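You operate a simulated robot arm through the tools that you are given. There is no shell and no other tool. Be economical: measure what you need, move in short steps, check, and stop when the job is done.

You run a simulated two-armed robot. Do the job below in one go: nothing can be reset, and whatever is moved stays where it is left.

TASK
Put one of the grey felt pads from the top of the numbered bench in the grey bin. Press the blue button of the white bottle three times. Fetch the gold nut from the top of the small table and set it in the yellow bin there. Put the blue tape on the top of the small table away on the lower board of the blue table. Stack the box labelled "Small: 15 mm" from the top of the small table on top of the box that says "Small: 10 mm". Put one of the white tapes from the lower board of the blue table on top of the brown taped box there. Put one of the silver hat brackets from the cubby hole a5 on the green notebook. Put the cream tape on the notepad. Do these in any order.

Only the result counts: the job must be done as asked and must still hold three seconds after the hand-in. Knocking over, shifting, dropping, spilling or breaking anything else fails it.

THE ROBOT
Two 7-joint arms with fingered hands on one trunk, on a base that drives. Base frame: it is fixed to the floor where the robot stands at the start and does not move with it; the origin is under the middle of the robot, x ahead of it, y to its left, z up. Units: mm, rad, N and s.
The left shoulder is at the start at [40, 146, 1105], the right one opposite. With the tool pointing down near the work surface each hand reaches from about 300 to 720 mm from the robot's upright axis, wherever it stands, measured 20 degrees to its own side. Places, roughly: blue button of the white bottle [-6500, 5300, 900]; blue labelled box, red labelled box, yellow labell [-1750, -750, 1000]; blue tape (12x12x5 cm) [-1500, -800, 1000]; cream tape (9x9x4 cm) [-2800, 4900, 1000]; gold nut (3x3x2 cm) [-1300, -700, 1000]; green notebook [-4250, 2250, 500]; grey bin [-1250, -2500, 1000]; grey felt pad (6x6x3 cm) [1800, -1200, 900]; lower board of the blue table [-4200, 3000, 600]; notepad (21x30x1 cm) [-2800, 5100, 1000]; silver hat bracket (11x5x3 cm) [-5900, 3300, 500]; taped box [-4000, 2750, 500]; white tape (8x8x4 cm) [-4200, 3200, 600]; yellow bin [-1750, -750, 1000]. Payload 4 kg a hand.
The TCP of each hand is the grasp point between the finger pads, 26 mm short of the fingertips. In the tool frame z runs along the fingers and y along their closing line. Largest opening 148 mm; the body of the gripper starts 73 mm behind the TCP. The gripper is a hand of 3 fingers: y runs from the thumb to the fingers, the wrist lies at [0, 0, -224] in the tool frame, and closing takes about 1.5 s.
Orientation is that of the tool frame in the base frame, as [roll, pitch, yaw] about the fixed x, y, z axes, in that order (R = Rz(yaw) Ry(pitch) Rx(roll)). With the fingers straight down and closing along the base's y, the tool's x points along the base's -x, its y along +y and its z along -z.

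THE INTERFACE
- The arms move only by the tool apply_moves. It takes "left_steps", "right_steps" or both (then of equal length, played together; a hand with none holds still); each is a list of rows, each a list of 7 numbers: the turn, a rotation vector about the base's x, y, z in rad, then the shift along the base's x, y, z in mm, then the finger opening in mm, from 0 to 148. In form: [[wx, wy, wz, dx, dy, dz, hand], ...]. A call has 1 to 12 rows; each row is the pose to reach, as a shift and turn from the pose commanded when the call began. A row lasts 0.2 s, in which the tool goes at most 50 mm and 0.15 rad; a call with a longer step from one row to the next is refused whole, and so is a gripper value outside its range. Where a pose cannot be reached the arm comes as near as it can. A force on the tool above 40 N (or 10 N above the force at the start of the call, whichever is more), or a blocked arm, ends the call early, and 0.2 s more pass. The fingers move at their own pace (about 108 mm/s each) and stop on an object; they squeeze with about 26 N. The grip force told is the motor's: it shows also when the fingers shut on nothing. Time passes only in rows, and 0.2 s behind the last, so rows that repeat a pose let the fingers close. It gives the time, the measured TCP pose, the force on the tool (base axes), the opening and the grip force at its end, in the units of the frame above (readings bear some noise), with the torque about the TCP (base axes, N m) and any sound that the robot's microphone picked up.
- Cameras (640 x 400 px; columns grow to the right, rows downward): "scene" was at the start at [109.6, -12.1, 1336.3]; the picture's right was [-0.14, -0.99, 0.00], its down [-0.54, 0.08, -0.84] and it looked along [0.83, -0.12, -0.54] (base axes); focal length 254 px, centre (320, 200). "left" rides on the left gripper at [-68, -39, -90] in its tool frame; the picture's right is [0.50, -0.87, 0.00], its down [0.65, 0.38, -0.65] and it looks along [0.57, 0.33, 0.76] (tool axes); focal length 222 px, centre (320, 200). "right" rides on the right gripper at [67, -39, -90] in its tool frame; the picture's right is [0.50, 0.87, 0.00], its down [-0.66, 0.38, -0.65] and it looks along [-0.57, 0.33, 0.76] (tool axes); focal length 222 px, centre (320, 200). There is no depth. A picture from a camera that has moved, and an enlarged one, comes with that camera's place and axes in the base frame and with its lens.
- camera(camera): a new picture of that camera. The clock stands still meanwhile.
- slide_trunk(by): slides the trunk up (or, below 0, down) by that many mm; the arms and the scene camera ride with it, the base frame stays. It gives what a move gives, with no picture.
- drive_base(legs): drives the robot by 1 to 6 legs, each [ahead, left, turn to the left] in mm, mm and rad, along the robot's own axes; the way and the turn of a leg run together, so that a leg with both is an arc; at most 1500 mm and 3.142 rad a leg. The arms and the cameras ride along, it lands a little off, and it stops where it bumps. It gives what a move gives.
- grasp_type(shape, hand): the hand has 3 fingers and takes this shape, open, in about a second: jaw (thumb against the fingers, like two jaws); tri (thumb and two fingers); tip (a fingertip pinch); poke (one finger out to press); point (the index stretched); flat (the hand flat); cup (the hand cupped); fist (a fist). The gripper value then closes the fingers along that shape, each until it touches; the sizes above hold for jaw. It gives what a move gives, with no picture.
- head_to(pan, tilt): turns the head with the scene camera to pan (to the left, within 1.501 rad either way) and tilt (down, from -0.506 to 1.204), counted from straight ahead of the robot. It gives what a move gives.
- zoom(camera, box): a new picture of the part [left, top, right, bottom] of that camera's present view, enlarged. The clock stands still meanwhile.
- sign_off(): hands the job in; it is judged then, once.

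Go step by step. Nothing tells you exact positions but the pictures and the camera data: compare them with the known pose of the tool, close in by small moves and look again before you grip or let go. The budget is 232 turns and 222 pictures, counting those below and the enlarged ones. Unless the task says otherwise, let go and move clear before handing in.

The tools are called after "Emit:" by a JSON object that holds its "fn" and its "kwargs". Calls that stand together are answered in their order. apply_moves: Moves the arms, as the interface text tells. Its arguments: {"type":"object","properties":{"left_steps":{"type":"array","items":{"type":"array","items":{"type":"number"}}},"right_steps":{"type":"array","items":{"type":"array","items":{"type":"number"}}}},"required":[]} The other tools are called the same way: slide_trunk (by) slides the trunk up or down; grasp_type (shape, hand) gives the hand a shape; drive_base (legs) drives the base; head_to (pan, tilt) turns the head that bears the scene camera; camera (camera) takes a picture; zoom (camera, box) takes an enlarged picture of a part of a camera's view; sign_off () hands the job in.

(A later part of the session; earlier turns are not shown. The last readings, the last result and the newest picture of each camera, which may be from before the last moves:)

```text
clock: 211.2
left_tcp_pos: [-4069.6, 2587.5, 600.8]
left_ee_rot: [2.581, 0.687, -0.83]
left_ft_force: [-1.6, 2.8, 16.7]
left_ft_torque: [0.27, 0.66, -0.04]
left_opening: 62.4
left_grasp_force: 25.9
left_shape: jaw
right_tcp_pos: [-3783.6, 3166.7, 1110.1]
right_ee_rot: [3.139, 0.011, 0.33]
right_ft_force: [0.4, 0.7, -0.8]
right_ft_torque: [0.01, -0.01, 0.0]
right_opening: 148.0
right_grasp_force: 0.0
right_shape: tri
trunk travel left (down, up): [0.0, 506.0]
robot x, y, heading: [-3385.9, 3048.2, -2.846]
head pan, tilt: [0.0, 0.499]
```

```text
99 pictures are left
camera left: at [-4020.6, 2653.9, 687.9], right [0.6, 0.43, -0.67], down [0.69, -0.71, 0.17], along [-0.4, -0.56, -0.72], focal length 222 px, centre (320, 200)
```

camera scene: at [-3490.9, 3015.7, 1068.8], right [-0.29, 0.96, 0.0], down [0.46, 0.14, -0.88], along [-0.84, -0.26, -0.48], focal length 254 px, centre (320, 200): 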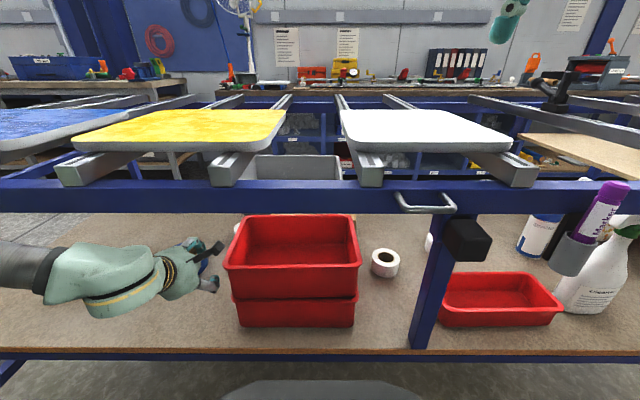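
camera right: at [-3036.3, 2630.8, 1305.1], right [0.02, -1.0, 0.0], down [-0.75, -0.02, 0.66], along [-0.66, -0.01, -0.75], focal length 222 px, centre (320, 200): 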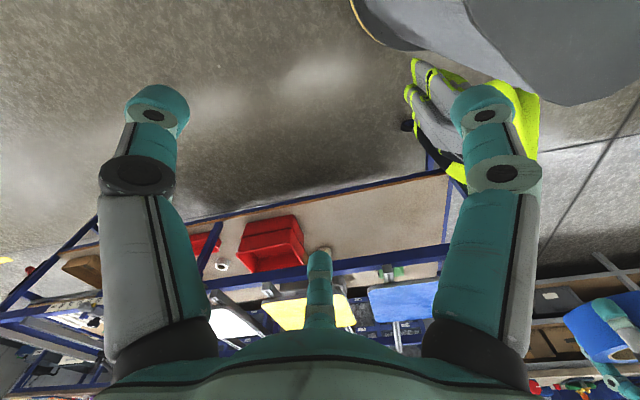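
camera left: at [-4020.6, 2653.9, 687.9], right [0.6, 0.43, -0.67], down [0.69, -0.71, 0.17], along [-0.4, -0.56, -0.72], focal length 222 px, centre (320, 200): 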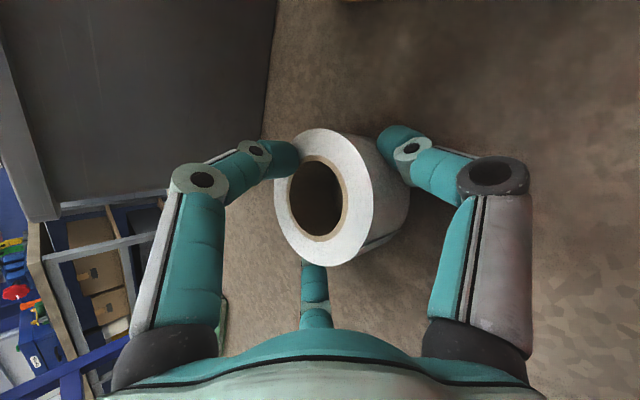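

Gripped. Lifting a little to test the hold.

Emit:
{"fn": "apply_moves", "kwargs": {"left_steps": [[0, 0, 0, 0, 0, 10, 40], [0, 0, 0, 0, 0, 30, 40], [0, 0, 0, 0, 0, 45, 40], [0, 0, 0, 0, 0, 45, 40]]}}

Emit:
{"fn": "camera", "kwargs": {"camera": "left"}}

Emit:
{"fn": "zoom", "kwargs": {"camera": "scene", "box": [130, 130, 370, 290]}}

```text
clock: 212.2
left_tcp_pos: [-4068.9, 2585.6, 641.1]
left_ee_rot: [2.591, 0.682, -0.822]
left_ft_force: [0.6, 0.1, 0.1]
left_ft_torque: [-0.04, -0.02, 0.0]
left_opening: 52.0
left_grasp_force: 25.9
left_shape: jaw
right_tcp_pos: [-3787.0, 3164.8, 1108.9]
right_ee_rot: [3.139, 0.009, 0.33]
right_ft_force: [0.0, -0.1, 0.4]
right_ft_torque: [0.0, -0.02, 0.0]
right_opening: 147.9
right_grasp_force: 0.0
right_shape: tri
trunk travel left (down, up): [0.0, 506.0]
robot x, y, heading: [-3384.8, 3049.6, -2.85]
head pan, tilt: [0.0, 0.499]
```

```text
98 pictures are left
camera left: at [-4020.5, 2651.0, 728.0], right [0.61, 0.43, -0.67], down [0.69, -0.71, 0.17], along [-0.4, -0.56, -0.72], focal length 222 px, centre (320, 200)
```

left: 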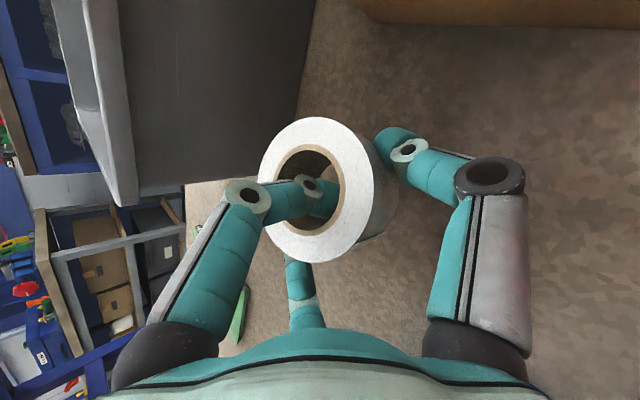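

```text
2.50 times, centred on (250, 210) of scene
camera zoom: at [-3490.1, 3016.1, 1068.9], right [-0.29, 0.96, 0.0], down [0.46, 0.14, -0.88], along [-0.84, -0.26, -0.48], focal length 635 px, centre (495, 175)
```

zoom: 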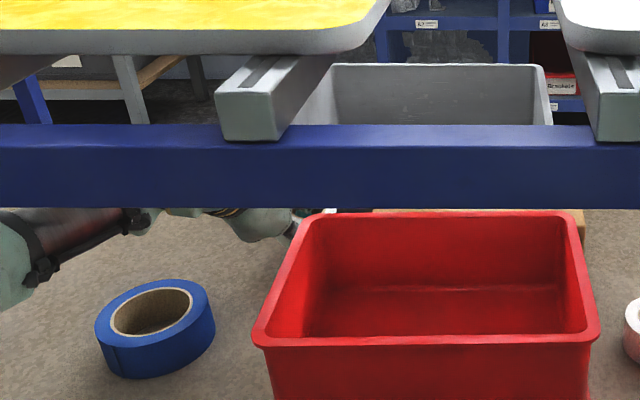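

The tape is held (one finger through its hole). I'll tilt further to keep the wrist below the rods, raise it above the box height, then check before moving right.

Emit:
{"fn": "apply_moves", "kwargs": {"left_steps": [[0.006, 0.12, 0, 6, 2, 0, 40], [0.012, 0.24, 0, 12, 4, 10, 40], [0.017, 0.35, 0, 19, 6, 25, 40], [0.017, 0.35, 0, 19, 6, 60, 40], [0.017, 0.35, 0, 19, 6, 95, 40], [0.017, 0.35, 0, 19, 6, 110, 40], [0.017, 0.35, 0, 19, 6, 110, 40]]}}

Emit:
{"fn": "camera", "kwargs": {"camera": "left"}}

Emit:
{"fn": "camera", "kwargs": {"camera": "scene"}}

```text
clock: 213.8
left_tcp_pos: [-4050.9, 2591.0, 753.9]
left_ee_rot: [2.19, 0.901, -1.111]
left_ft_force: [-0.1, -0.2, 0.3]
left_ft_torque: [-0.03, 0.01, -0.02]
left_opening: 51.9
left_grasp_force: 25.8
left_shape: jaw
right_tcp_pos: [-3787.7, 3166.8, 1108.7]
right_ee_rot: [3.14, 0.01, 0.326]
right_ft_force: [0.3, -0.5, 0.3]
right_ft_torque: [-0.02, -0.04, 0.02]
right_opening: 147.9
right_grasp_force: 0.0
right_shape: tri
trunk travel left (down, up): [0.0, 506.0]
robot x, y, heading: [-3382.2, 3048.9, -2.843]
head pan, tilt: [0.0, 0.499]
```

```text
96 pictures are left
camera left: at [-3974.1, 2655.9, 820.4], right [0.34, 0.44, -0.83], down [0.7, -0.71, -0.09], along [-0.63, -0.55, -0.55], focal length 222 px, centre (320, 200)
```

left: 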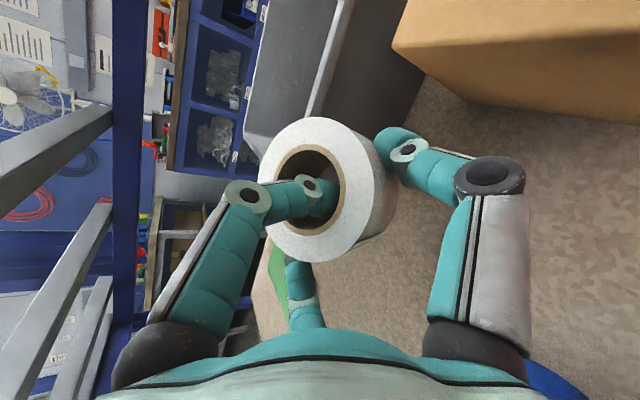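

```text
95 pictures are left
camera scene: at [-3490.1, 3016.1, 1068.9], right [-0.29, 0.96, 0.0], down [0.46, 0.14, -0.88], along [-0.84, -0.26, -0.48], focal length 254 px, centre (320, 200)
```

scene: 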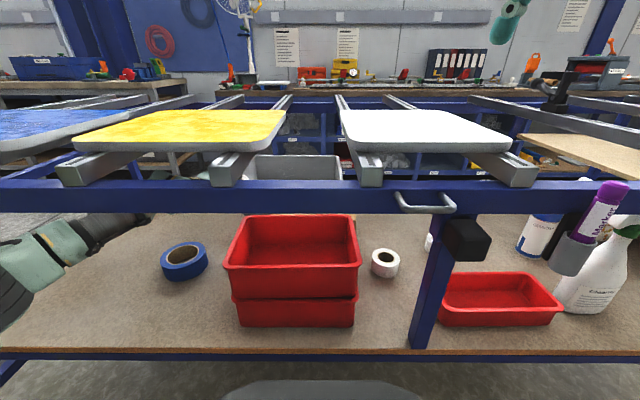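

Clear view of the box; its left edge is at s≈725 and top about z=691. Moving the tape right over the box.

Emit:
{"fn": "apply_moves", "kwargs": {"left_steps": [[0, 0, 0, -8, 25, 8, 40], [0, 0, 0, -18, 60, 8, 40], [0, 0, 0, -28, 95, 8, 40], [0, 0, 0, -38, 130, 8, 40], [0, 0, 0, -48, 160, 8, 40], [0, 0, 0, -53, 177, 8, 40], [0, 0, 0, -53, 177, 8, 40]]}}

Emit:
{"fn": "camera", "kwargs": {"camera": "left"}}

Emit:
{"fn": "camera", "kwargs": {"camera": "scene"}}

```text
clock: 215.4
left_tcp_pos: [-4103.6, 2768.4, 760.7]
left_ee_rot: [2.189, 0.902, -1.109]
left_ft_force: [1.3, 0.1, -0.2]
left_ft_torque: [-0.01, -0.03, 0.01]
left_opening: 51.5
left_grasp_force: 25.7
left_shape: jaw
right_tcp_pos: [-3787.5, 3165.9, 1110.0]
right_ee_rot: [3.14, 0.011, 0.328]
right_ft_force: [0.2, 0.0, 0.0]
right_ft_torque: [0.02, -0.03, 0.01]
right_opening: 147.7
right_grasp_force: 0.1
right_shape: tri
trunk travel left (down, up): [0.0, 506.0]
robot x, y, heading: [-3385.0, 3047.3, -2.843]
head pan, tilt: [0.0, 0.499]
```

```text
94 pictures are left
camera left: at [-4028.3, 2833.9, 827.8], right [0.34, 0.44, -0.83], down [0.7, -0.71, -0.09], along [-0.63, -0.55, -0.55], focal length 222 px, centre (320, 200)
```

left: 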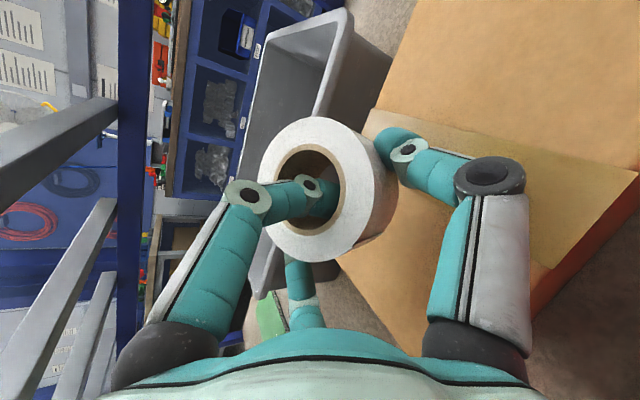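

```text
93 pictures are left
camera scene: at [-3490.1, 3016.1, 1068.9], right [-0.29, 0.96, 0.0], down [0.46, 0.14, -0.88], along [-0.84, -0.26, -0.48], focal length 254 px, centre (320, 200)
```

scene: 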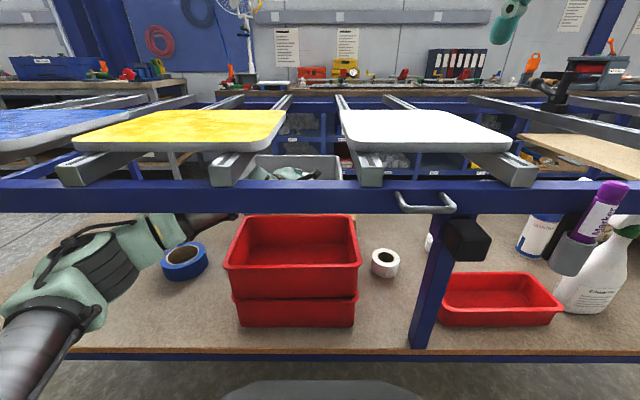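

Over the box. Small shift outward, then lowering to contact.

Emit:
{"fn": "apply_moves", "kwargs": {"left_steps": [[0, 0, 0, 11, 3, -4, 40], [0, 0, 0, 11, 3, -10, 40], [0, 0, 0, 11, 3, -14, 40], [0, 0, 0, 11, 3, -18, 40]]}}

Emit:
{"fn": "camera", "kwargs": {"camera": "left"}}

```text
clock: 216.4
left_tcp_pos: [-4092.6, 2772.1, 742.5]
left_ee_rot: [2.194, 0.901, -1.107]
left_ft_force: [-0.1, -0.8, 0.1]
left_ft_torque: [-0.01, 0.0, 0.01]
left_opening: 51.6
left_grasp_force: 26.0
left_shape: jaw
right_tcp_pos: [-3787.2, 3164.7, 1109.4]
right_ee_rot: [3.139, 0.01, 0.327]
right_ft_force: [-0.9, 0.2, 0.0]
right_ft_torque: [0.01, 0.0, -0.01]
right_opening: 147.9
right_grasp_force: 0.1
right_shape: tri
trunk travel left (down, up): [0.0, 506.0]
robot x, y, heading: [-3389.0, 3046.5, -2.843]
head pan, tilt: [0.0, 0.499]
```

```text
92 pictures are left
camera left: at [-4017.5, 2836.6, 809.0], right [0.34, 0.44, -0.83], down [0.7, -0.71, -0.09], along [-0.63, -0.55, -0.55], focal length 222 px, centre (320, 200)
```

left: 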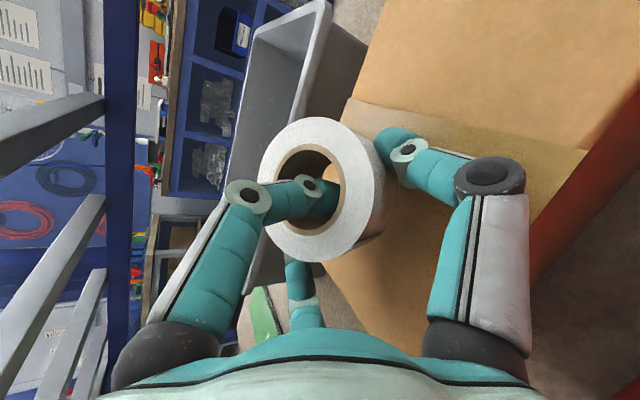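

No contact yet; lowering further.

Emit:
{"fn": "apply_moves", "kwargs": {"left_steps": [[0, 0, 0, 0, 0, -4, 40], [0, 0, 0, 0, 0, -8, 40], [0, 0, 0, 0, 0, -12, 40], [0, 0, 0, 0, 0, -15, 40]]}}

Emit:
{"fn": "camera", "kwargs": {"camera": "left"}}

```text
clock: 217.4
left_tcp_pos: [-4091.9, 2772.4, 729.4]
left_ee_rot: [2.191, 0.901, -1.113]
left_ft_force: [-1.8, -0.2, 4.0]
left_ft_torque: [0.1, -0.01, 0.02]
left_opening: 51.6
left_grasp_force: 25.6
left_shape: jaw
right_tcp_pos: [-3786.9, 3165.4, 1109.2]
right_ee_rot: [3.141, 0.007, 0.327]
right_ft_force: [-0.9, -0.2, 0.7]
right_ft_torque: [0.02, 0.0, 0.03]
right_opening: 147.6
right_grasp_force: 0.1
right_shape: tri
trunk travel left (down, up): [0.0, 506.0]
robot x, y, heading: [-3381.2, 3050.3, -2.84]
head pan, tilt: [0.0, 0.499]
```

```text
91 pictures are left
camera left: at [-4016.8, 2836.8, 795.2], right [0.34, 0.44, -0.83], down [0.7, -0.71, -0.09], along [-0.63, -0.55, -0.55], focal length 222 px, centre (320, 200)
```

left: 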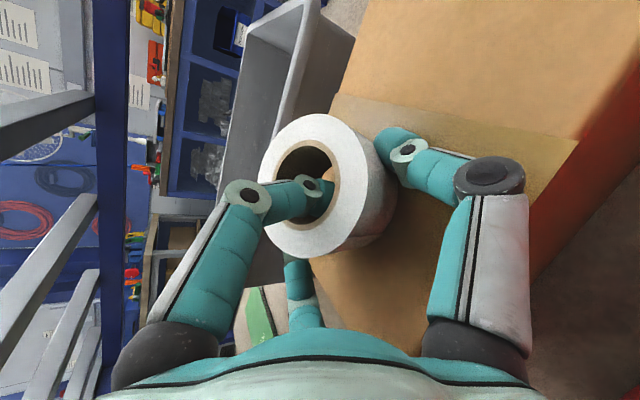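

In contact at 4 N, tape fully over the box. Releasing gently.

Emit:
{"fn": "apply_moves", "kwargs": {"left_steps": [[0, 0, 0, 0, 0, -2, 56], [0, 0, 0, 0, 0, -2, 64], [0, 0, 0, 0, 0, 0, 76], [0, 0, 0, 0, 0, 2, 90], [0, 0, 0, 0, 0, 2, 90]]}}

Emit:
{"fn": "camera", "kwargs": {"camera": "left"}}

```text
clock: 218.6
left_tcp_pos: [-4091.9, 2772.5, 729.6]
left_ee_rot: [2.194, 0.9, -1.108]
left_ft_force: [0.7, -0.9, 2.1]
left_ft_torque: [0.09, 0.04, 0.02]
left_opening: 86.3
left_grasp_force: 0.1
left_shape: jaw
right_tcp_pos: [-3787.4, 3165.5, 1108.8]
right_ee_rot: [3.14, 0.009, 0.328]
right_ft_force: [0.1, 0.5, 0.3]
right_ft_torque: [0.01, 0.01, 0.01]
right_opening: 148.0
right_grasp_force: 0.1
right_shape: tri
trunk travel left (down, up): [0.0, 506.0]
robot x, y, heading: [-3384.7, 3048.0, -2.85]
head pan, tilt: [0.0, 0.499]
```

```text
90 pictures are left
camera left: at [-4017.2, 2837.0, 796.4], right [0.34, 0.44, -0.83], down [0.7, -0.71, -0.09], along [-0.63, -0.55, -0.55], focal length 222 px, centre (320, 200)
```

left: 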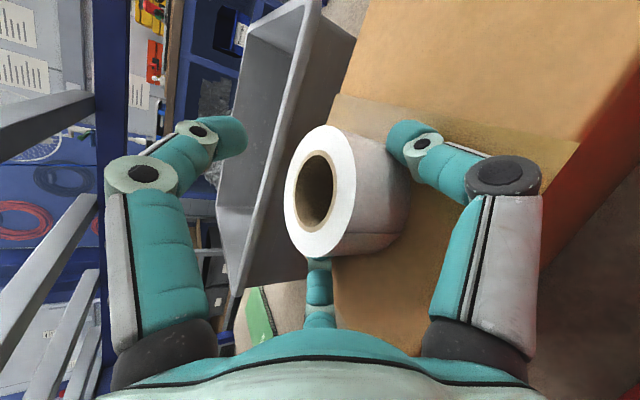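

The tape dropped flat onto the box. Opening a bit more and backing straight out along the tool axis.

Emit:
{"fn": "apply_moves", "kwargs": {"left_steps": [[0, 0, 0, 0, 0, 4, 100], [0, 0, 0, 0, 0, 6, 112], [0, 0, 0, 15, -1, 8, 112], [0, 0, 0, 40, -2, 10, 112], [0, 0, 0, 75, -4, 10, 112]]}}

Emit:
{"fn": "camera", "kwargs": {"camera": "left"}}

```text
clock: 219.8
left_tcp_pos: [-4063.5, 2762.9, 737.3]
left_ee_rot: [2.197, 0.899, -1.106]
left_ft_force: [0.3, 0.1, 1.8]
left_ft_torque: [0.13, 0.0, -0.03]
left_opening: 111.9
left_grasp_force: 0.0
left_shape: jaw
left hand out of reach, approached as far as the arm can: row 4, 5
right_tcp_pos: [-3785.7, 3165.4, 1110.0]
right_ee_rot: [-3.141, 0.008, 0.329]
right_ft_force: [-0.6, -0.5, -0.2]
right_ft_torque: [0.03, -0.02, -0.01]
right_opening: 148.0
right_grasp_force: 0.1
right_shape: tri
trunk travel left (down, up): [0.0, 506.0]
robot x, y, heading: [-3383.1, 3046.6, -2.841]
head pan, tilt: [0.0, 0.499]
```

```text
89 pictures are left
camera left: at [-3987.6, 2826.9, 804.1], right [0.35, 0.44, -0.83], down [0.7, -0.71, -0.08], along [-0.62, -0.55, -0.56], focal length 222 px, centre (320, 200)
```

left: 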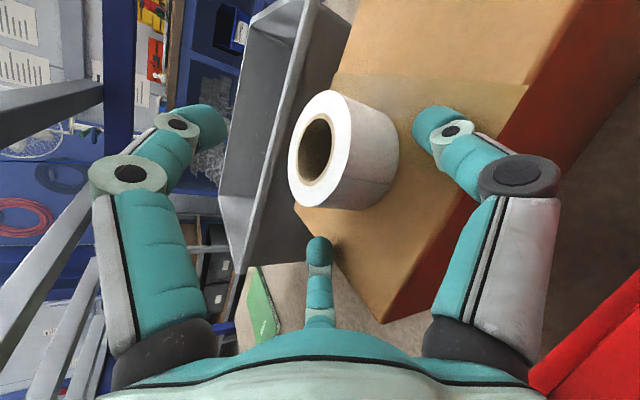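

The tape sits on the box. To withdraw safely I'll lower slightly, back the base off just clear of the tape, then shift left away from the red bins.

Emit:
{"fn": "apply_moves", "kwargs": {"left_steps": [[0, 0, 0, 0, 0, -9, 112], [0, 0, 0, 0, 0, -9, 112]]}}

Emit:
{"fn": "drive_base", "kwargs": {"legs": [[-45, 0, 0]]}}

Emit:
{"fn": "camera", "kwargs": {"camera": "left"}}

Emit:
{"fn": "camera", "kwargs": {"camera": "scene"}}

```text
clock: 220.4
left_tcp_pos: [-4062.5, 2762.9, 736.3]
left_ee_rot: [2.196, 0.899, -1.108]
left_ft_force: [0.2, -0.2, 1.9]
left_ft_torque: [0.09, -0.03, -0.03]
left_opening: 111.7
left_grasp_force: 0.0
left_shape: jaw
left hand out of reach, approached as far as the arm can: row 1, 2
right_tcp_pos: [-3787.1, 3164.5, 1107.7]
right_ee_rot: [3.141, 0.009, 0.33]
right_ft_force: [-0.6, 0.6, -0.2]
right_ft_torque: [-0.02, 0.0, -0.01]
right_opening: 147.9
right_grasp_force: 0.2
right_shape: tri
trunk travel left (down, up): [0.0, 506.0]
robot x, y, heading: [-3384.2, 3049.1, -2.839]
head pan, tilt: [0.0, 0.499]
```

```text
clock: 221.3
left_tcp_pos: [-4021.3, 2776.6, 740.2]
left_ee_rot: [2.192, 0.9, -1.111]
left_ft_force: [0.8, 0.9, 0.7]
left_ft_torque: [0.0, -0.01, 0.03]
left_opening: 111.8
left_grasp_force: 0.1
left_shape: jaw
right_tcp_pos: [-3743.0, 3180.5, 1109.5]
right_ee_rot: [3.14, 0.01, 0.329]
right_ft_force: [0.0, 0.2, 0.2]
right_ft_torque: [-0.04, 0.04, 0.0]
right_opening: 147.7
right_grasp_force: 0.1
right_shape: tri
trunk travel left (down, up): [0.0, 506.0]
robot x, y, heading: [-3342.1, 3061.6, -2.847]
head pan, tilt: [0.0, 0.499]
```

```text
88 pictures are left
camera left: at [-3944.9, 2840.3, 806.6], right [0.34, 0.44, -0.83], down [0.7, -0.71, -0.09], along [-0.63, -0.55, -0.55], focal length 222 px, centre (320, 200)
```

left: 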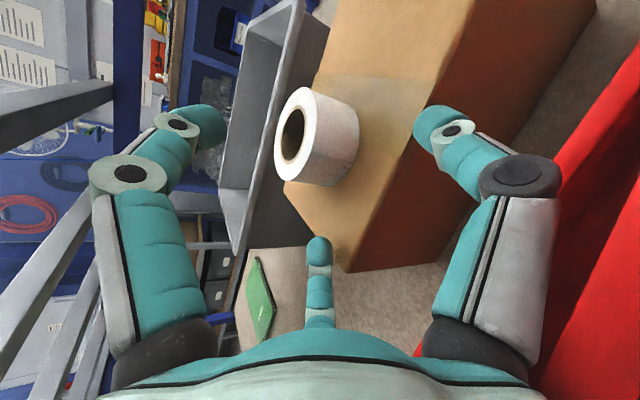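

```text
87 pictures are left
camera scene: at [-3446.1, 3029.7, 1069.1], right [-0.29, 0.96, 0.0], down [0.46, 0.14, -0.88], along [-0.84, -0.26, -0.48], focal length 254 px, centre (320, 200)
```

scene: 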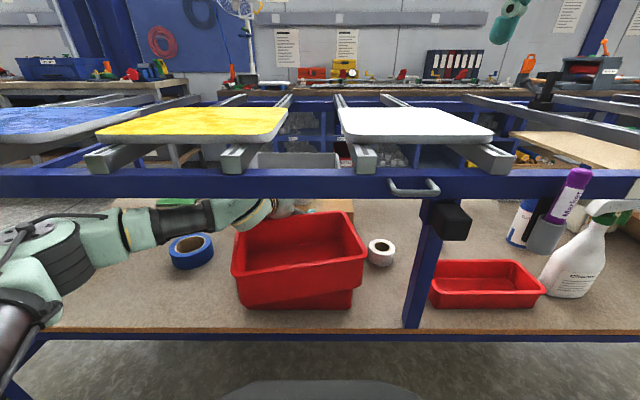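

The upper red bin looks disturbed, zooming to see what is touching it.

Emit:
{"fn": "zoom", "kwargs": {"camera": "scene", "box": [180, 170, 420, 330]}}

```text
2.50 times, centred on (300, 250) of scene
camera zoom: at [-3446.1, 3029.7, 1069.1], right [-0.29, 0.96, 0.0], down [0.46, 0.14, -0.88], along [-0.84, -0.26, -0.48], focal length 635 px, centre (370, 75)
```

zoom: 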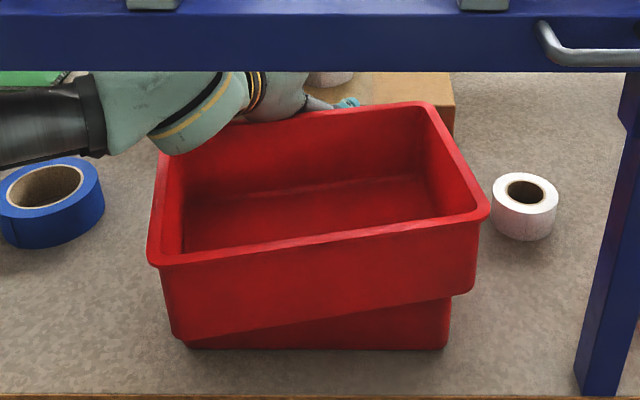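

The hand's palm caught the upper red bin's back rim while backing out and dragged it. I'll drive back in to free it and then look at how to restore it.

Emit:
{"fn": "drive_base", "kwargs": {"legs": [[43, 0, 0]]}}

Emit:
{"fn": "zoom", "kwargs": {"camera": "scene", "box": [160, 170, 400, 330]}}

```text
clock: 222.2
left_tcp_pos: [-4061.3, 2762.2, 738.7]
left_ee_rot: [2.193, 0.897, -1.107]
left_ft_force: [-0.9, -0.5, -0.1]
left_ft_torque: [0.02, -0.02, -0.02]
left_opening: 112.1
left_grasp_force: 0.0
left_shape: jaw
right_tcp_pos: [-3786.4, 3166.9, 1110.6]
right_ee_rot: [3.14, 0.011, 0.331]
right_ft_force: [0.0, 0.1, 0.4]
right_ft_torque: [0.02, -0.02, 0.01]
right_opening: 148.2
right_grasp_force: 0.1
right_shape: tri
trunk travel left (down, up): [0.0, 506.0]
robot x, y, heading: [-3385.8, 3049.3, -2.843]
head pan, tilt: [0.0, 0.499]
```

```text
2.50 times, centred on (280, 250) of scene
camera zoom: at [-3487.6, 3017.3, 1069.0], right [-0.29, 0.96, 0.0], down [0.46, 0.14, -0.88], along [-0.84, -0.26, -0.48], focal length 635 px, centre (420, 75)
```

zoom: 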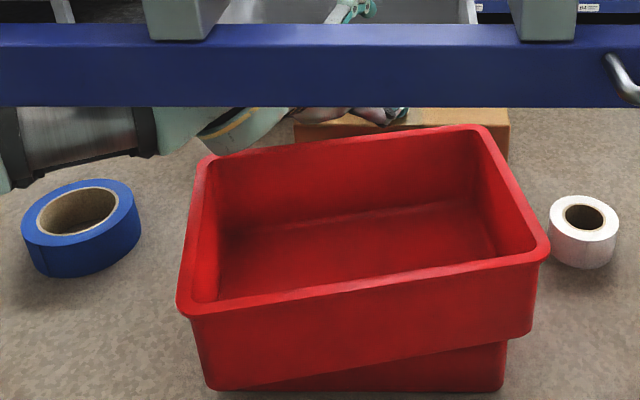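

The upper bin has been yawed and pulled out a few centimetres; it is still level. I'll extract the left hand: back off just enough to clear the tape, then sweep left and down along the path it came in.

Emit:
{"fn": "drive_base", "kwargs": {"legs": [[-36, 0, 0]]}}

Emit:
{"fn": "apply_moves", "kwargs": {"left_steps": [[0, 0, 0, 8, -25, 4, 112], [0, 0, 0, 18, -60, 4, 112], [0, 0, 0, 28, -95, 2, 112], [0, 0, 0, 38, -130, 0, 100], [0, 0, 0, 48, -160, 0, 80], [0, 0, 0, 53, -177, 0, 60], [0, 0, 0, 53, -177, 0, 60]]}}

Emit:
{"fn": "camera", "kwargs": {"camera": "left"}}

Emit:
{"fn": "camera", "kwargs": {"camera": "scene"}}

```text
clock: 223.1
left_tcp_pos: [-4026.7, 2773.7, 739.3]
left_ee_rot: [2.194, 0.902, -1.109]
left_ft_force: [0.2, -0.7, 0.8]
left_ft_torque: [-0.01, -0.06, 0.02]
left_opening: 111.6
left_grasp_force: 0.1
left_shape: jaw
right_tcp_pos: [-3749.3, 3178.1, 1110.8]
right_ee_rot: [3.141, 0.011, 0.329]
right_ft_force: [0.6, 0.4, -0.4]
right_ft_torque: [0.02, 0.02, -0.01]
right_opening: 147.9
right_grasp_force: 0.1
right_shape: tri
trunk travel left (down, up): [0.0, 506.0]
robot x, y, heading: [-3350.4, 3058.6, -2.844]
head pan, tilt: [0.0, 0.499]
```

```text
clock: 224.7
left_tcp_pos: [-3975.5, 2595.1, 736.3]
left_ee_rot: [2.196, 0.899, -1.105]
left_ft_force: [0.1, -0.6, 0.3]
left_ft_torque: [0.0, 0.0, 0.01]
left_opening: 60.5
left_grasp_force: 0.0
left_shape: jaw
right_tcp_pos: [-3752.0, 3176.8, 1109.6]
right_ee_rot: [3.139, 0.008, 0.331]
right_ft_force: [0.2, -0.2, 0.5]
right_ft_torque: [-0.01, -0.01, 0.0]
right_opening: 148.0
right_grasp_force: 0.0
right_shape: tri
trunk travel left (down, up): [0.0, 506.0]
robot x, y, heading: [-3349.0, 3061.0, -2.845]
head pan, tilt: [0.0, 0.499]
```

```text
84 pictures are left
camera left: at [-3900.0, 2660.4, 803.0], right [0.35, 0.44, -0.83], down [0.7, -0.71, -0.08], along [-0.62, -0.55, -0.55], focal length 222 px, centre (320, 200)
```

left: 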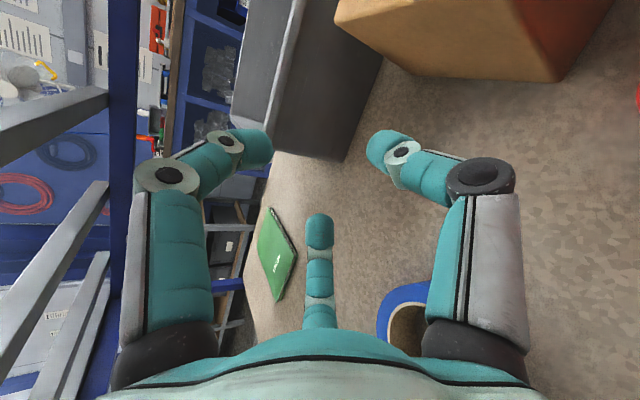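

```text
83 pictures are left
camera scene: at [-3454.5, 3027.2, 1068.9], right [-0.29, 0.96, 0.0], down [0.46, 0.14, -0.88], along [-0.84, -0.26, -0.48], focal length 254 px, centre (320, 200)
```

scene: 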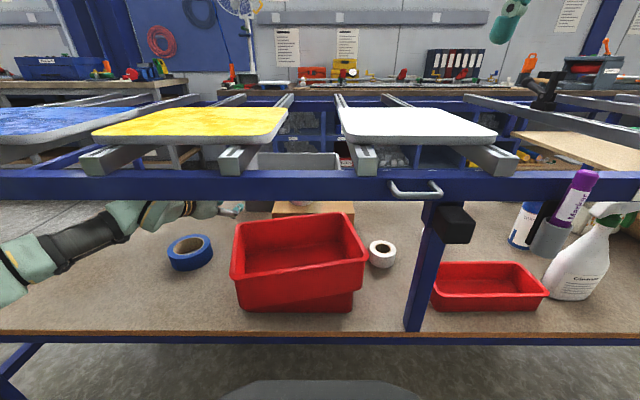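

Hand is clear. Now untilt, lower below the rail and withdraw outward.

Emit:
{"fn": "apply_moves", "kwargs": {"left_steps": [[0, 0, 0, 0, 0, -45, 60], [-0.006, -0.12, 0, 0, 0, -75, 60], [-0.012, -0.24, 0, 0, 0, -97, 60], [-0.017, -0.35, 0, 5, 0, -97, 60], [-0.017, -0.35, 0, 40, 10, -97, 60], [-0.017, -0.35, 0, 80, 20, -97, 60], [-0.017, -0.35, 0, 120, 31, -97, 60], [-0.017, -0.35, 0, 160, 41, -97, 60], [-0.017, -0.35, 0, 190, 49, -97, 60]]}}

Emit:
{"fn": "drive_base", "kwargs": {"legs": [[-150, 0, 0]]}}

Emit:
{"fn": "camera", "kwargs": {"camera": "scene"}}

```text
clock: 226.7
left_tcp_pos: [-3785.0, 2646.0, 642.7]
left_ee_rot: [2.591, 0.684, -0.821]
left_ft_force: [1.1, 0.8, -0.2]
left_ft_torque: [-0.01, 0.01, -0.03]
left_opening: 60.2
left_grasp_force: 0.0
left_shape: jaw
right_tcp_pos: [-3750.9, 3175.2, 1110.4]
right_ee_rot: [3.141, 0.011, 0.329]
right_ft_force: [-1.3, 0.1, -0.1]
right_ft_torque: [0.01, 0.04, 0.01]
right_opening: 147.9
right_grasp_force: 0.1
right_shape: tri
trunk travel left (down, up): [0.0, 506.0]
robot x, y, heading: [-3351.7, 3055.3, -2.845]
head pan, tilt: [0.0, 0.499]
```

```text
clock: 228.1
left_tcp_pos: [-3641.6, 2690.2, 643.0]
left_ee_rot: [2.591, 0.684, -0.825]
left_ft_force: [-0.6, 0.3, 0.5]
left_ft_torque: [-0.01, -0.03, 0.03]
left_opening: 60.0
left_grasp_force: 0.1
left_shape: jaw
right_tcp_pos: [-3606.7, 3222.2, 1110.6]
right_ee_rot: [3.14, 0.012, 0.327]
right_ft_force: [-0.1, 0.1, -0.5]
right_ft_torque: [-0.01, 0.05, -0.04]
right_opening: 147.7
right_grasp_force: 0.0
right_shape: tri
trunk travel left (down, up): [0.0, 506.0]
robot x, y, heading: [-3202.2, 3102.4, -2.845]
head pan, tilt: [0.0, 0.499]
```

```text
82 pictures are left
camera scene: at [-3309.6, 3071.6, 1069.0], right [-0.29, 0.96, 0.0], down [0.46, 0.14, -0.88], along [-0.84, -0.26, -0.48], focal length 254 px, centre (320, 200)
```

scene: 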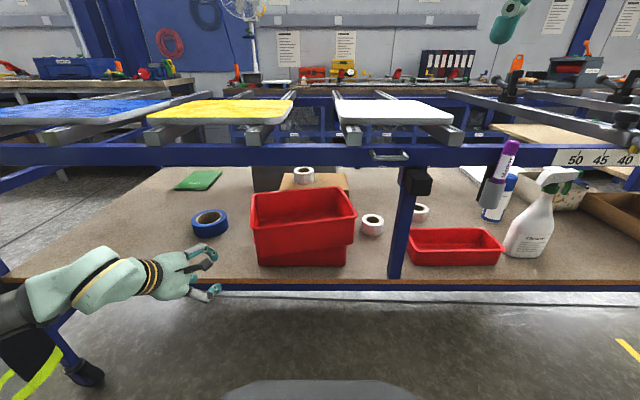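

The white tape stands on the taped box. Now I'll measure the red bin's displacement.

Emit:
{"fn": "zoom", "kwargs": {"camera": "scene", "box": [220, 150, 400, 285]}}

```text
2.96 times, centred on (310, 218) of scene
camera zoom: at [-3309.6, 3071.6, 1069.0], right [-0.29, 0.96, 0.0], down [0.46, 0.14, -0.88], along [-0.84, -0.26, -0.48], focal length 753 px, centre (350, 148)
```

zoom: 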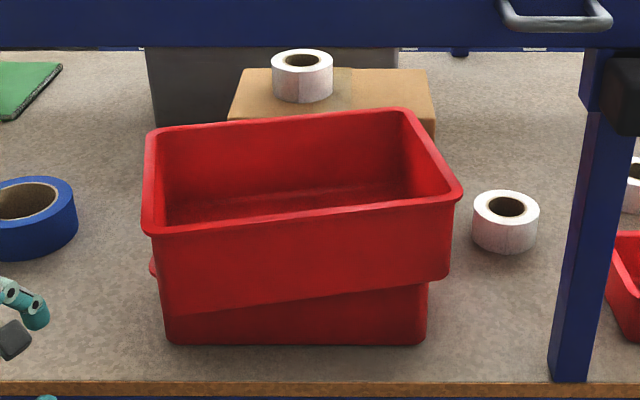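

The upper red bin is level but yawed about 12° and pulled out about 40 mm. I'll square it back by pushing its front with two spread fingers; first re-orient the left hand outside the table.

Emit:
{"fn": "drive_base", "kwargs": {"legs": [[0, -214, 0]]}}

Emit:
{"fn": "apply_moves", "kwargs": {"left_steps": [[0, 0, 0.12, 0, 0, 27, 100], [0, 0, 0.24, 0, 0, 54, 148], [0, 0, 0.36, 0, 0, 82, 148], [0, 0, 0.36, 0, 0, 82, 148]]}}

Emit:
{"fn": "apply_moves", "kwargs": {"left_steps": [[-0.036, 0.12, 0, 0, 0, 0, 148], [-0.072, 0.24, 0, 0, 0, 0, 148], [-0.072, 0.24, 0, 0, 0, 0, 148]]}}

Emit:
{"fn": "camera", "kwargs": {"camera": "left"}}

Emit:
{"fn": "camera", "kwargs": {"camera": "scene"}}

```text
clock: 229.7
left_tcp_pos: [-3705.6, 2896.0, 643.3]
left_ee_rot: [2.59, 0.682, -0.825]
left_ft_force: [-0.9, -0.1, 0.7]
left_ft_torque: [0.02, 0.0, 0.0]
left_opening: 60.0
left_grasp_force: 0.1
left_shape: jaw
right_tcp_pos: [-3669.2, 3427.5, 1109.9]
right_ee_rot: [3.139, 0.011, 0.324]
right_ft_force: [0.2, 0.1, 0.4]
right_ft_torque: [-0.04, -0.02, 0.02]
right_opening: 148.1
right_grasp_force: 0.0
right_shape: tri
trunk travel left (down, up): [0.0, 506.0]
robot x, y, heading: [-3268.1, 3304.3, -2.85]
head pan, tilt: [0.0, 0.499]
```

```text
clock: 230.7
left_tcp_pos: [-3704.5, 2894.9, 725.1]
left_ee_rot: [2.592, 0.682, -0.463]
left_ft_force: [-0.7, 0.7, -0.3]
left_ft_torque: [-0.01, -0.03, -0.01]
left_opening: 147.9
left_grasp_force: 0.0
left_shape: jaw
right_tcp_pos: [-3668.2, 3425.7, 1110.2]
right_ee_rot: [3.141, 0.009, 0.325]
right_ft_force: [-1.2, -0.5, 0.1]
right_ft_torque: [-0.02, 0.01, 0.0]
right_opening: 148.0
right_grasp_force: 0.0
right_shape: tri
trunk travel left (down, up): [0.0, 506.0]
robot x, y, heading: [-3265.4, 3306.4, -2.847]
head pan, tilt: [0.0, 0.499]
```

```text
clock: 231.5
left_tcp_pos: [-3709.0, 2900.4, 727.4]
left_ee_rot: [2.495, 0.746, -0.544]
left_ft_force: [0.4, -0.4, -0.6]
left_ft_torque: [0.0, 0.03, 0.01]
left_opening: 148.1
left_grasp_force: 0.1
left_shape: jaw
left hand out of reach, approached as far as the arm can: row 1, 2, 3
right_tcp_pos: [-3669.2, 3425.8, 1109.6]
right_ee_rot: [3.14, 0.01, 0.323]
right_ft_force: [0.6, 0.0, -0.7]
right_ft_torque: [0.01, 0.05, -0.01]
right_opening: 148.1
right_grasp_force: 0.0
right_shape: tri
trunk travel left (down, up): [0.0, 506.0]
robot x, y, heading: [-3266.8, 3309.7, -2.847]
head pan, tilt: [0.0, 0.499]
```

```text
80 pictures are left
camera left: at [-3679.1, 2981.8, 809.1], right [0.37, 0.59, -0.72], down [0.89, -0.43, 0.11], along [-0.25, -0.69, -0.68], focal length 222 px, centre (320, 200)
```

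left: 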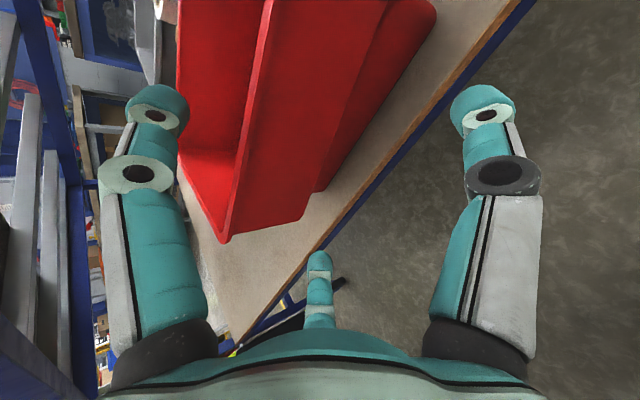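

```text
79 pictures are left
camera scene: at [-3372.7, 3275.7, 1068.9], right [-0.29, 0.96, 0.0], down [0.46, 0.14, -0.88], along [-0.84, -0.25, -0.48], focal length 254 px, centre (320, 200)
```

scene: 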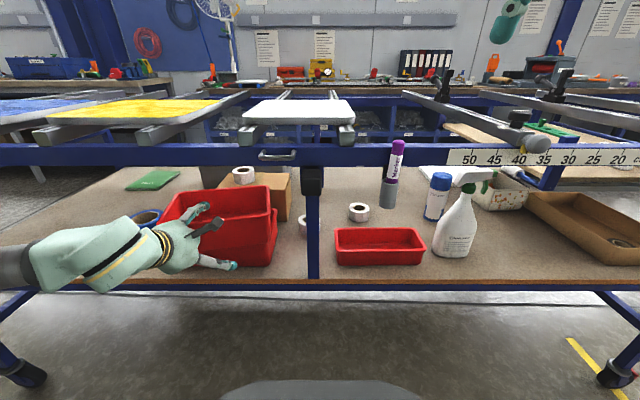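

Aligned in front of the bin. Pushing inward in small steps.

Emit:
{"fn": "apply_moves", "kwargs": {"left_steps": [[0, 0, 0, -24, -7, 0, 148], [0, 0, 0, -48, -14, 0, 148], [0, 0, 0, -62, -19, 0, 148], [0, 0, 0, -72, -21, 0, 148], [0, 0, 0, -81, -24, 0, 148]]}}

Emit:
{"fn": "camera", "kwargs": {"camera": "left"}}

Emit:
{"fn": "zoom", "kwargs": {"camera": "scene", "box": [120, 160, 330, 290]}}

```text
clock: 232.7
left_tcp_pos: [-3791.7, 2876.9, 727.0]
left_ee_rot: [2.496, 0.747, -0.543]
left_ft_force: [0.5, 0.0, 0.3]
left_ft_torque: [0.0, -0.03, 0.03]
left_opening: 147.8
left_grasp_force: 0.1
left_shape: jaw
right_tcp_pos: [-3669.1, 3427.0, 1110.6]
right_ee_rot: [3.14, 0.01, 0.324]
right_ft_force: [0.6, -0.1, -0.2]
right_ft_torque: [-0.02, 0.0, 0.01]
right_opening: 147.7
right_grasp_force: 0.1
right_shape: tri
trunk travel left (down, up): [0.0, 506.0]
robot x, y, heading: [-3267.7, 3307.5, -2.849]
head pan, tilt: [0.0, 0.499]
```

```text
78 pictures are left
camera left: at [-3761.6, 2957.7, 809.2], right [0.37, 0.59, -0.72], down [0.9, -0.43, 0.11], along [-0.25, -0.69, -0.68], focal length 222 px, centre (320, 200)
```

left: 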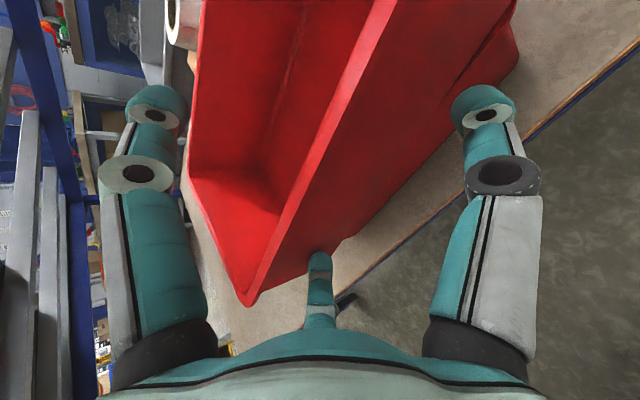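

```text
3.05 times, centred on (225, 225) of scene
camera zoom: at [-3372.8, 3275.5, 1068.9], right [-0.29, 0.96, 0.0], down [0.46, 0.14, -0.88], along [-0.84, -0.25, -0.48], focal length 774 px, centre (610, 124)
```

zoom: 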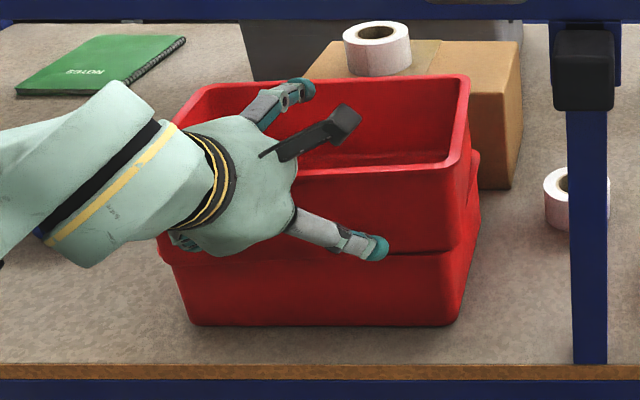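

It is swinging back into place; about 20 mm more at the left. Pushing further and re-measuring.

Emit:
{"fn": "apply_moves", "kwargs": {"left_steps": [[0, 0, 0, -7, -2, 0, 148], [0, 0, 0, -14, -4, 0, 148], [0, 0, 0, -20, -6, 0, 148], [0, 0, 0, -20, -6, 0, 148]]}}

Emit:
{"fn": "zoom", "kwargs": {"camera": "scene", "box": [120, 160, 330, 290]}}

Emit:
{"fn": "camera", "kwargs": {"camera": "left"}}

```text
clock: 233.7
left_tcp_pos: [-3812.0, 2869.4, 726.1]
left_ee_rot: [2.497, 0.747, -0.543]
left_ft_force: [1.0, -0.3, -0.5]
left_ft_torque: [-0.01, -0.02, 0.04]
left_opening: 147.9
left_grasp_force: 0.1
left_shape: jaw
right_tcp_pos: [-3669.2, 3425.9, 1108.9]
right_ee_rot: [3.14, 0.011, 0.324]
right_ft_force: [0.6, 0.2, 0.4]
right_ft_torque: [-0.05, -0.03, -0.01]
right_opening: 148.0
right_grasp_force: 0.2
right_shape: tri
trunk travel left (down, up): [0.0, 506.0]
robot x, y, heading: [-3269.3, 3310.9, -2.849]
head pan, tilt: [0.0, 0.499]
```

```text
3.05 times, centred on (225, 225) of scene
camera zoom: at [-3372.7, 3275.5, 1068.9], right [-0.29, 0.96, 0.0], down [0.46, 0.14, -0.88], along [-0.84, -0.25, -0.48], focal length 774 px, centre (610, 124)
```

zoom: 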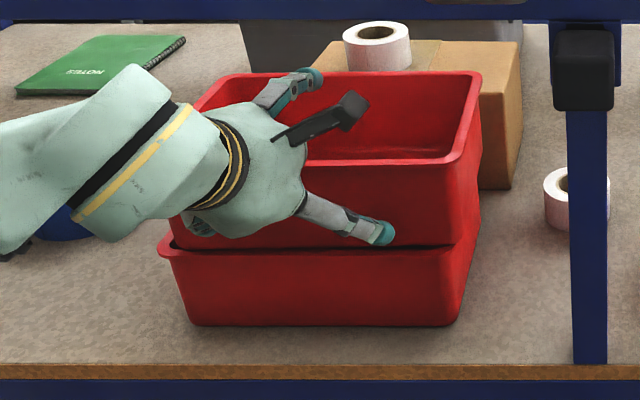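

```text
75 pictures are left
camera left: at [-3781.2, 2951.5, 809.0], right [0.37, 0.59, -0.72], down [0.89, -0.43, 0.11], along [-0.25, -0.68, -0.68], focal length 222 px, centre (320, 200)
```

left: 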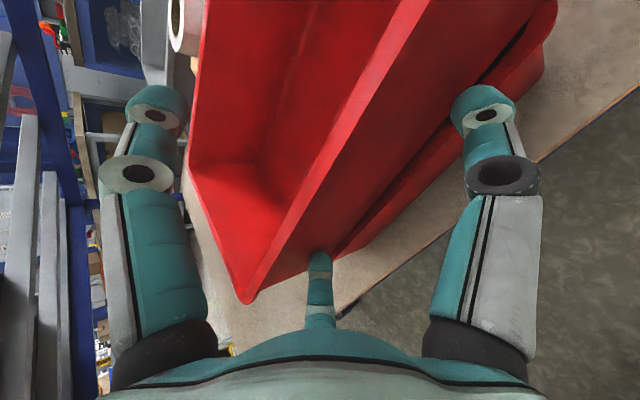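

The bin is square again and within a few millimetres of its original place. Pulling the hand back out.

Emit:
{"fn": "apply_moves", "kwargs": {"left_steps": [[0, 0, 0, 30, 9, 0, 148], [0, 0, 0, 70, 21, 0, 148], [0, 0, 0, 105, 31, 0, 148]]}}

Emit:
{"fn": "drive_base", "kwargs": {"legs": [[-250, 0, 0]]}}

Emit:
{"fn": "zoom", "kwargs": {"camera": "scene", "box": [130, 140, 400, 290]}}

```text
clock: 234.5
left_tcp_pos: [-3706.5, 2902.0, 725.8]
left_ee_rot: [2.496, 0.747, -0.543]
left_ft_force: [-0.7, 0.6, -0.1]
left_ft_torque: [0.01, 0.03, -0.02]
left_opening: 147.7
left_grasp_force: 0.1
left_shape: jaw
right_tcp_pos: [-3667.6, 3427.5, 1109.9]
right_ee_rot: [3.139, 0.009, 0.325]
right_ft_force: [0.0, -0.3, -0.2]
right_ft_torque: [-0.05, 0.03, -0.01]
right_opening: 147.4
right_grasp_force: 0.1
right_shape: tri
trunk travel left (down, up): [0.0, 506.0]
robot x, y, heading: [-3265.6, 3306.2, -2.853]
head pan, tilt: [0.0, 0.499]
```

```text
clock: 236.3
left_tcp_pos: [-3467.1, 2974.5, 726.1]
left_ee_rot: [2.496, 0.747, -0.541]
left_ft_force: [-0.6, 0.0, -0.6]
left_ft_torque: [0.0, 0.01, -0.03]
left_opening: 147.9
left_grasp_force: 0.0
left_shape: jaw
right_tcp_pos: [-3431.4, 3497.3, 1110.0]
right_ee_rot: [3.14, 0.009, 0.328]
right_ft_force: [0.0, 0.2, -0.8]
right_ft_torque: [0.02, 0.03, 0.01]
right_opening: 147.7
right_grasp_force: 0.1
right_shape: tri
trunk travel left (down, up): [0.0, 506.0]
robot x, y, heading: [-3027.8, 3384.3, -2.849]
head pan, tilt: [0.0, 0.499]
```

```text
2.37 times, centred on (265, 215) of scene
camera zoom: at [-3133.6, 3348.0, 1069.0], right [-0.29, 0.96, 0.0], down [0.46, 0.14, -0.88], along [-0.84, -0.26, -0.48], focal length 602 px, centre (450, 164)
```

zoom: 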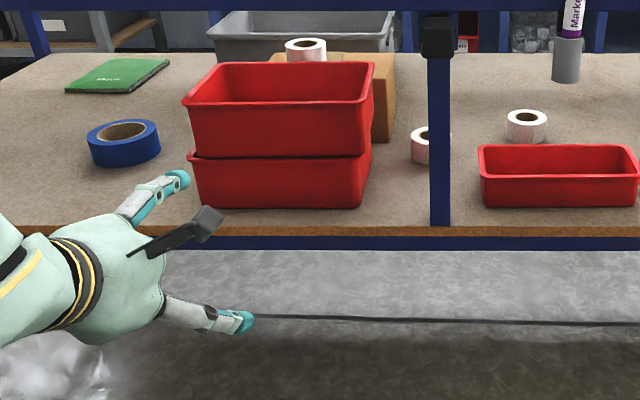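

The red bins are fine. Next is the cream tape near (-2800,4900). I'll restore the left hand to vertical, raise the trunk, and look that way.

Emit:
{"fn": "apply_moves", "kwargs": {"left_steps": [[0.066, -0.1, 0.0665, 0, 0, 20, 148], [0.131, -0.2, 0.133, 0, 0, 40, 148], [0.197, -0.3, 0.2, 0, 0, 60, 148], [0.263, -0.4, 0.266, 0, 0, 80, 148], [0.329, -0.5, 0.332, 5, 0, 100, 148], [0.394, -0.6, 0.399, 15, 0, 120, 148], [0.46, -0.7, 0.465, 30, 0, 140, 148], [0.526, -0.799, 0.532, 40, 0, 150, 148], [0.526, -0.799, 0.532, 40, 0, 150, 148]]}}

Emit:
{"fn": "slide_trunk", "kwargs": {"by": 275}}

Emit:
{"fn": "head_to", "kwargs": {"pan": -1.4, "tilt": 0.35}}

Emit:
{"fn": "camera", "kwargs": {"camera": "scene"}}

Emit:
{"fn": "head_to", "kwargs": {"pan": -0.5, "tilt": 0.3}}

Emit:
{"fn": "camera", "kwargs": {"camera": "scene"}}

```text
clock: 238.3
left_tcp_pos: [-3427.8, 2973.4, 877.7]
left_ee_rot: [3.141, -0.002, 0.295]
left_ft_force: [-0.3, -0.1, -1.2]
left_ft_torque: [0.03, 0.01, -0.03]
left_opening: 147.7
left_grasp_force: 0.0
left_shape: jaw
right_tcp_pos: [-3431.1, 3497.8, 1110.3]
right_ee_rot: [3.139, 0.01, 0.327]
right_ft_force: [0.6, 0.1, -1.0]
right_ft_torque: [-0.01, -0.01, 0.0]
right_opening: 148.0
right_grasp_force: 0.0
right_shape: tri
trunk travel left (down, up): [0.0, 506.0]
robot x, y, heading: [-3029.8, 3378.6, -2.845]
head pan, tilt: [0.0, 0.499]
```

```text
clock: 241.1
left_tcp_pos: [-3427.7, 2973.1, 1149.2]
left_ee_rot: [3.141, -0.003, 0.295]
left_ft_force: [-0.2, -0.3, -0.7]
left_ft_torque: [0.01, -0.03, 0.02]
left_opening: 147.8
left_grasp_force: 0.1
left_shape: jaw
right_tcp_pos: [-3431.3, 3498.9, 1383.7]
right_ee_rot: [3.139, 0.012, 0.329]
right_ft_force: [-0.4, 0.6, 0.3]
right_ft_torque: [0.06, -0.02, -0.04]
right_opening: 147.9
right_grasp_force: 0.0
right_shape: tri
trunk travel left (down, up): [-275.0, 231.0]
robot x, y, heading: [-3026.6, 3380.4, -2.845]
head pan, tilt: [0.0, 0.499]
```

```text
clock: 242.7
left_tcp_pos: [-3428.2, 2972.9, 1150.7]
left_ee_rot: [3.139, -0.002, 0.296]
left_ft_force: [0.6, 0.1, 0.6]
left_ft_torque: [0.04, 0.02, 0.01]
left_opening: 147.9
left_grasp_force: 0.1
left_shape: jaw
right_tcp_pos: [-3431.6, 3498.0, 1384.1]
right_ee_rot: [3.139, 0.01, 0.328]
right_ft_force: [0.5, 1.1, 0.4]
right_ft_torque: [0.0, -0.05, -0.05]
right_opening: 147.6
right_grasp_force: 0.1
right_shape: tri
trunk travel left (down, up): [-275.0, 231.0]
robot x, y, heading: [-3034.5, 3378.3, -2.84]
head pan, tilt: [-1.4, 0.351]
```

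```text
73 pictures are left
camera scene: at [-3089.5, 3457.3, 1356.6], right [0.89, 0.45, 0.0], down [0.16, -0.31, -0.94], along [-0.42, 0.84, -0.34], focal length 254 px, centre (320, 200)
```

scene: 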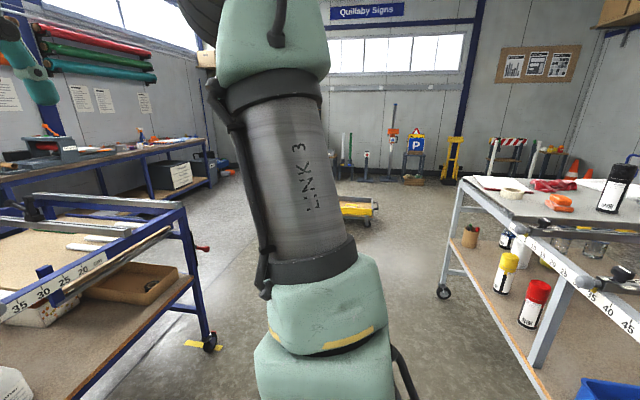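

```text
clock: 243.9
left_tcp_pos: [-3428.0, 2974.3, 1150.2]
left_ee_rot: [3.14, -0.001, 0.295]
left_ft_force: [-0.5, -0.1, 0.8]
left_ft_torque: [-0.02, -0.01, 0.01]
left_opening: 147.8
left_grasp_force: 0.2
left_shape: jaw
right_tcp_pos: [-3431.6, 3497.8, 1383.2]
right_ee_rot: [3.14, 0.01, 0.327]
right_ft_force: [0.3, 0.0, 0.1]
right_ft_torque: [0.0, 0.0, -0.03]
right_opening: 147.9
right_grasp_force: 0.1
right_shape: tri
trunk travel left (down, up): [-275.0, 231.0]
robot x, y, heading: [-3026.2, 3380.8, -2.847]
head pan, tilt: [-0.499, 0.3]
```

```text
72 pictures are left
camera scene: at [-3138.9, 3393.2, 1361.3], right [0.2, 0.98, 0.0], down [0.29, -0.06, -0.96], along [-0.94, 0.19, -0.3], focal length 254 px, centre (320, 200)
```

scene: 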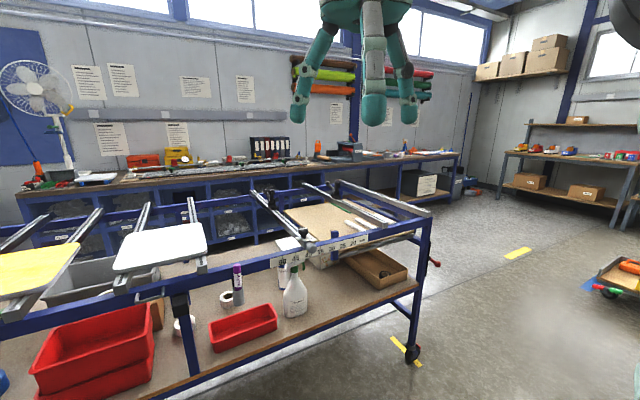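

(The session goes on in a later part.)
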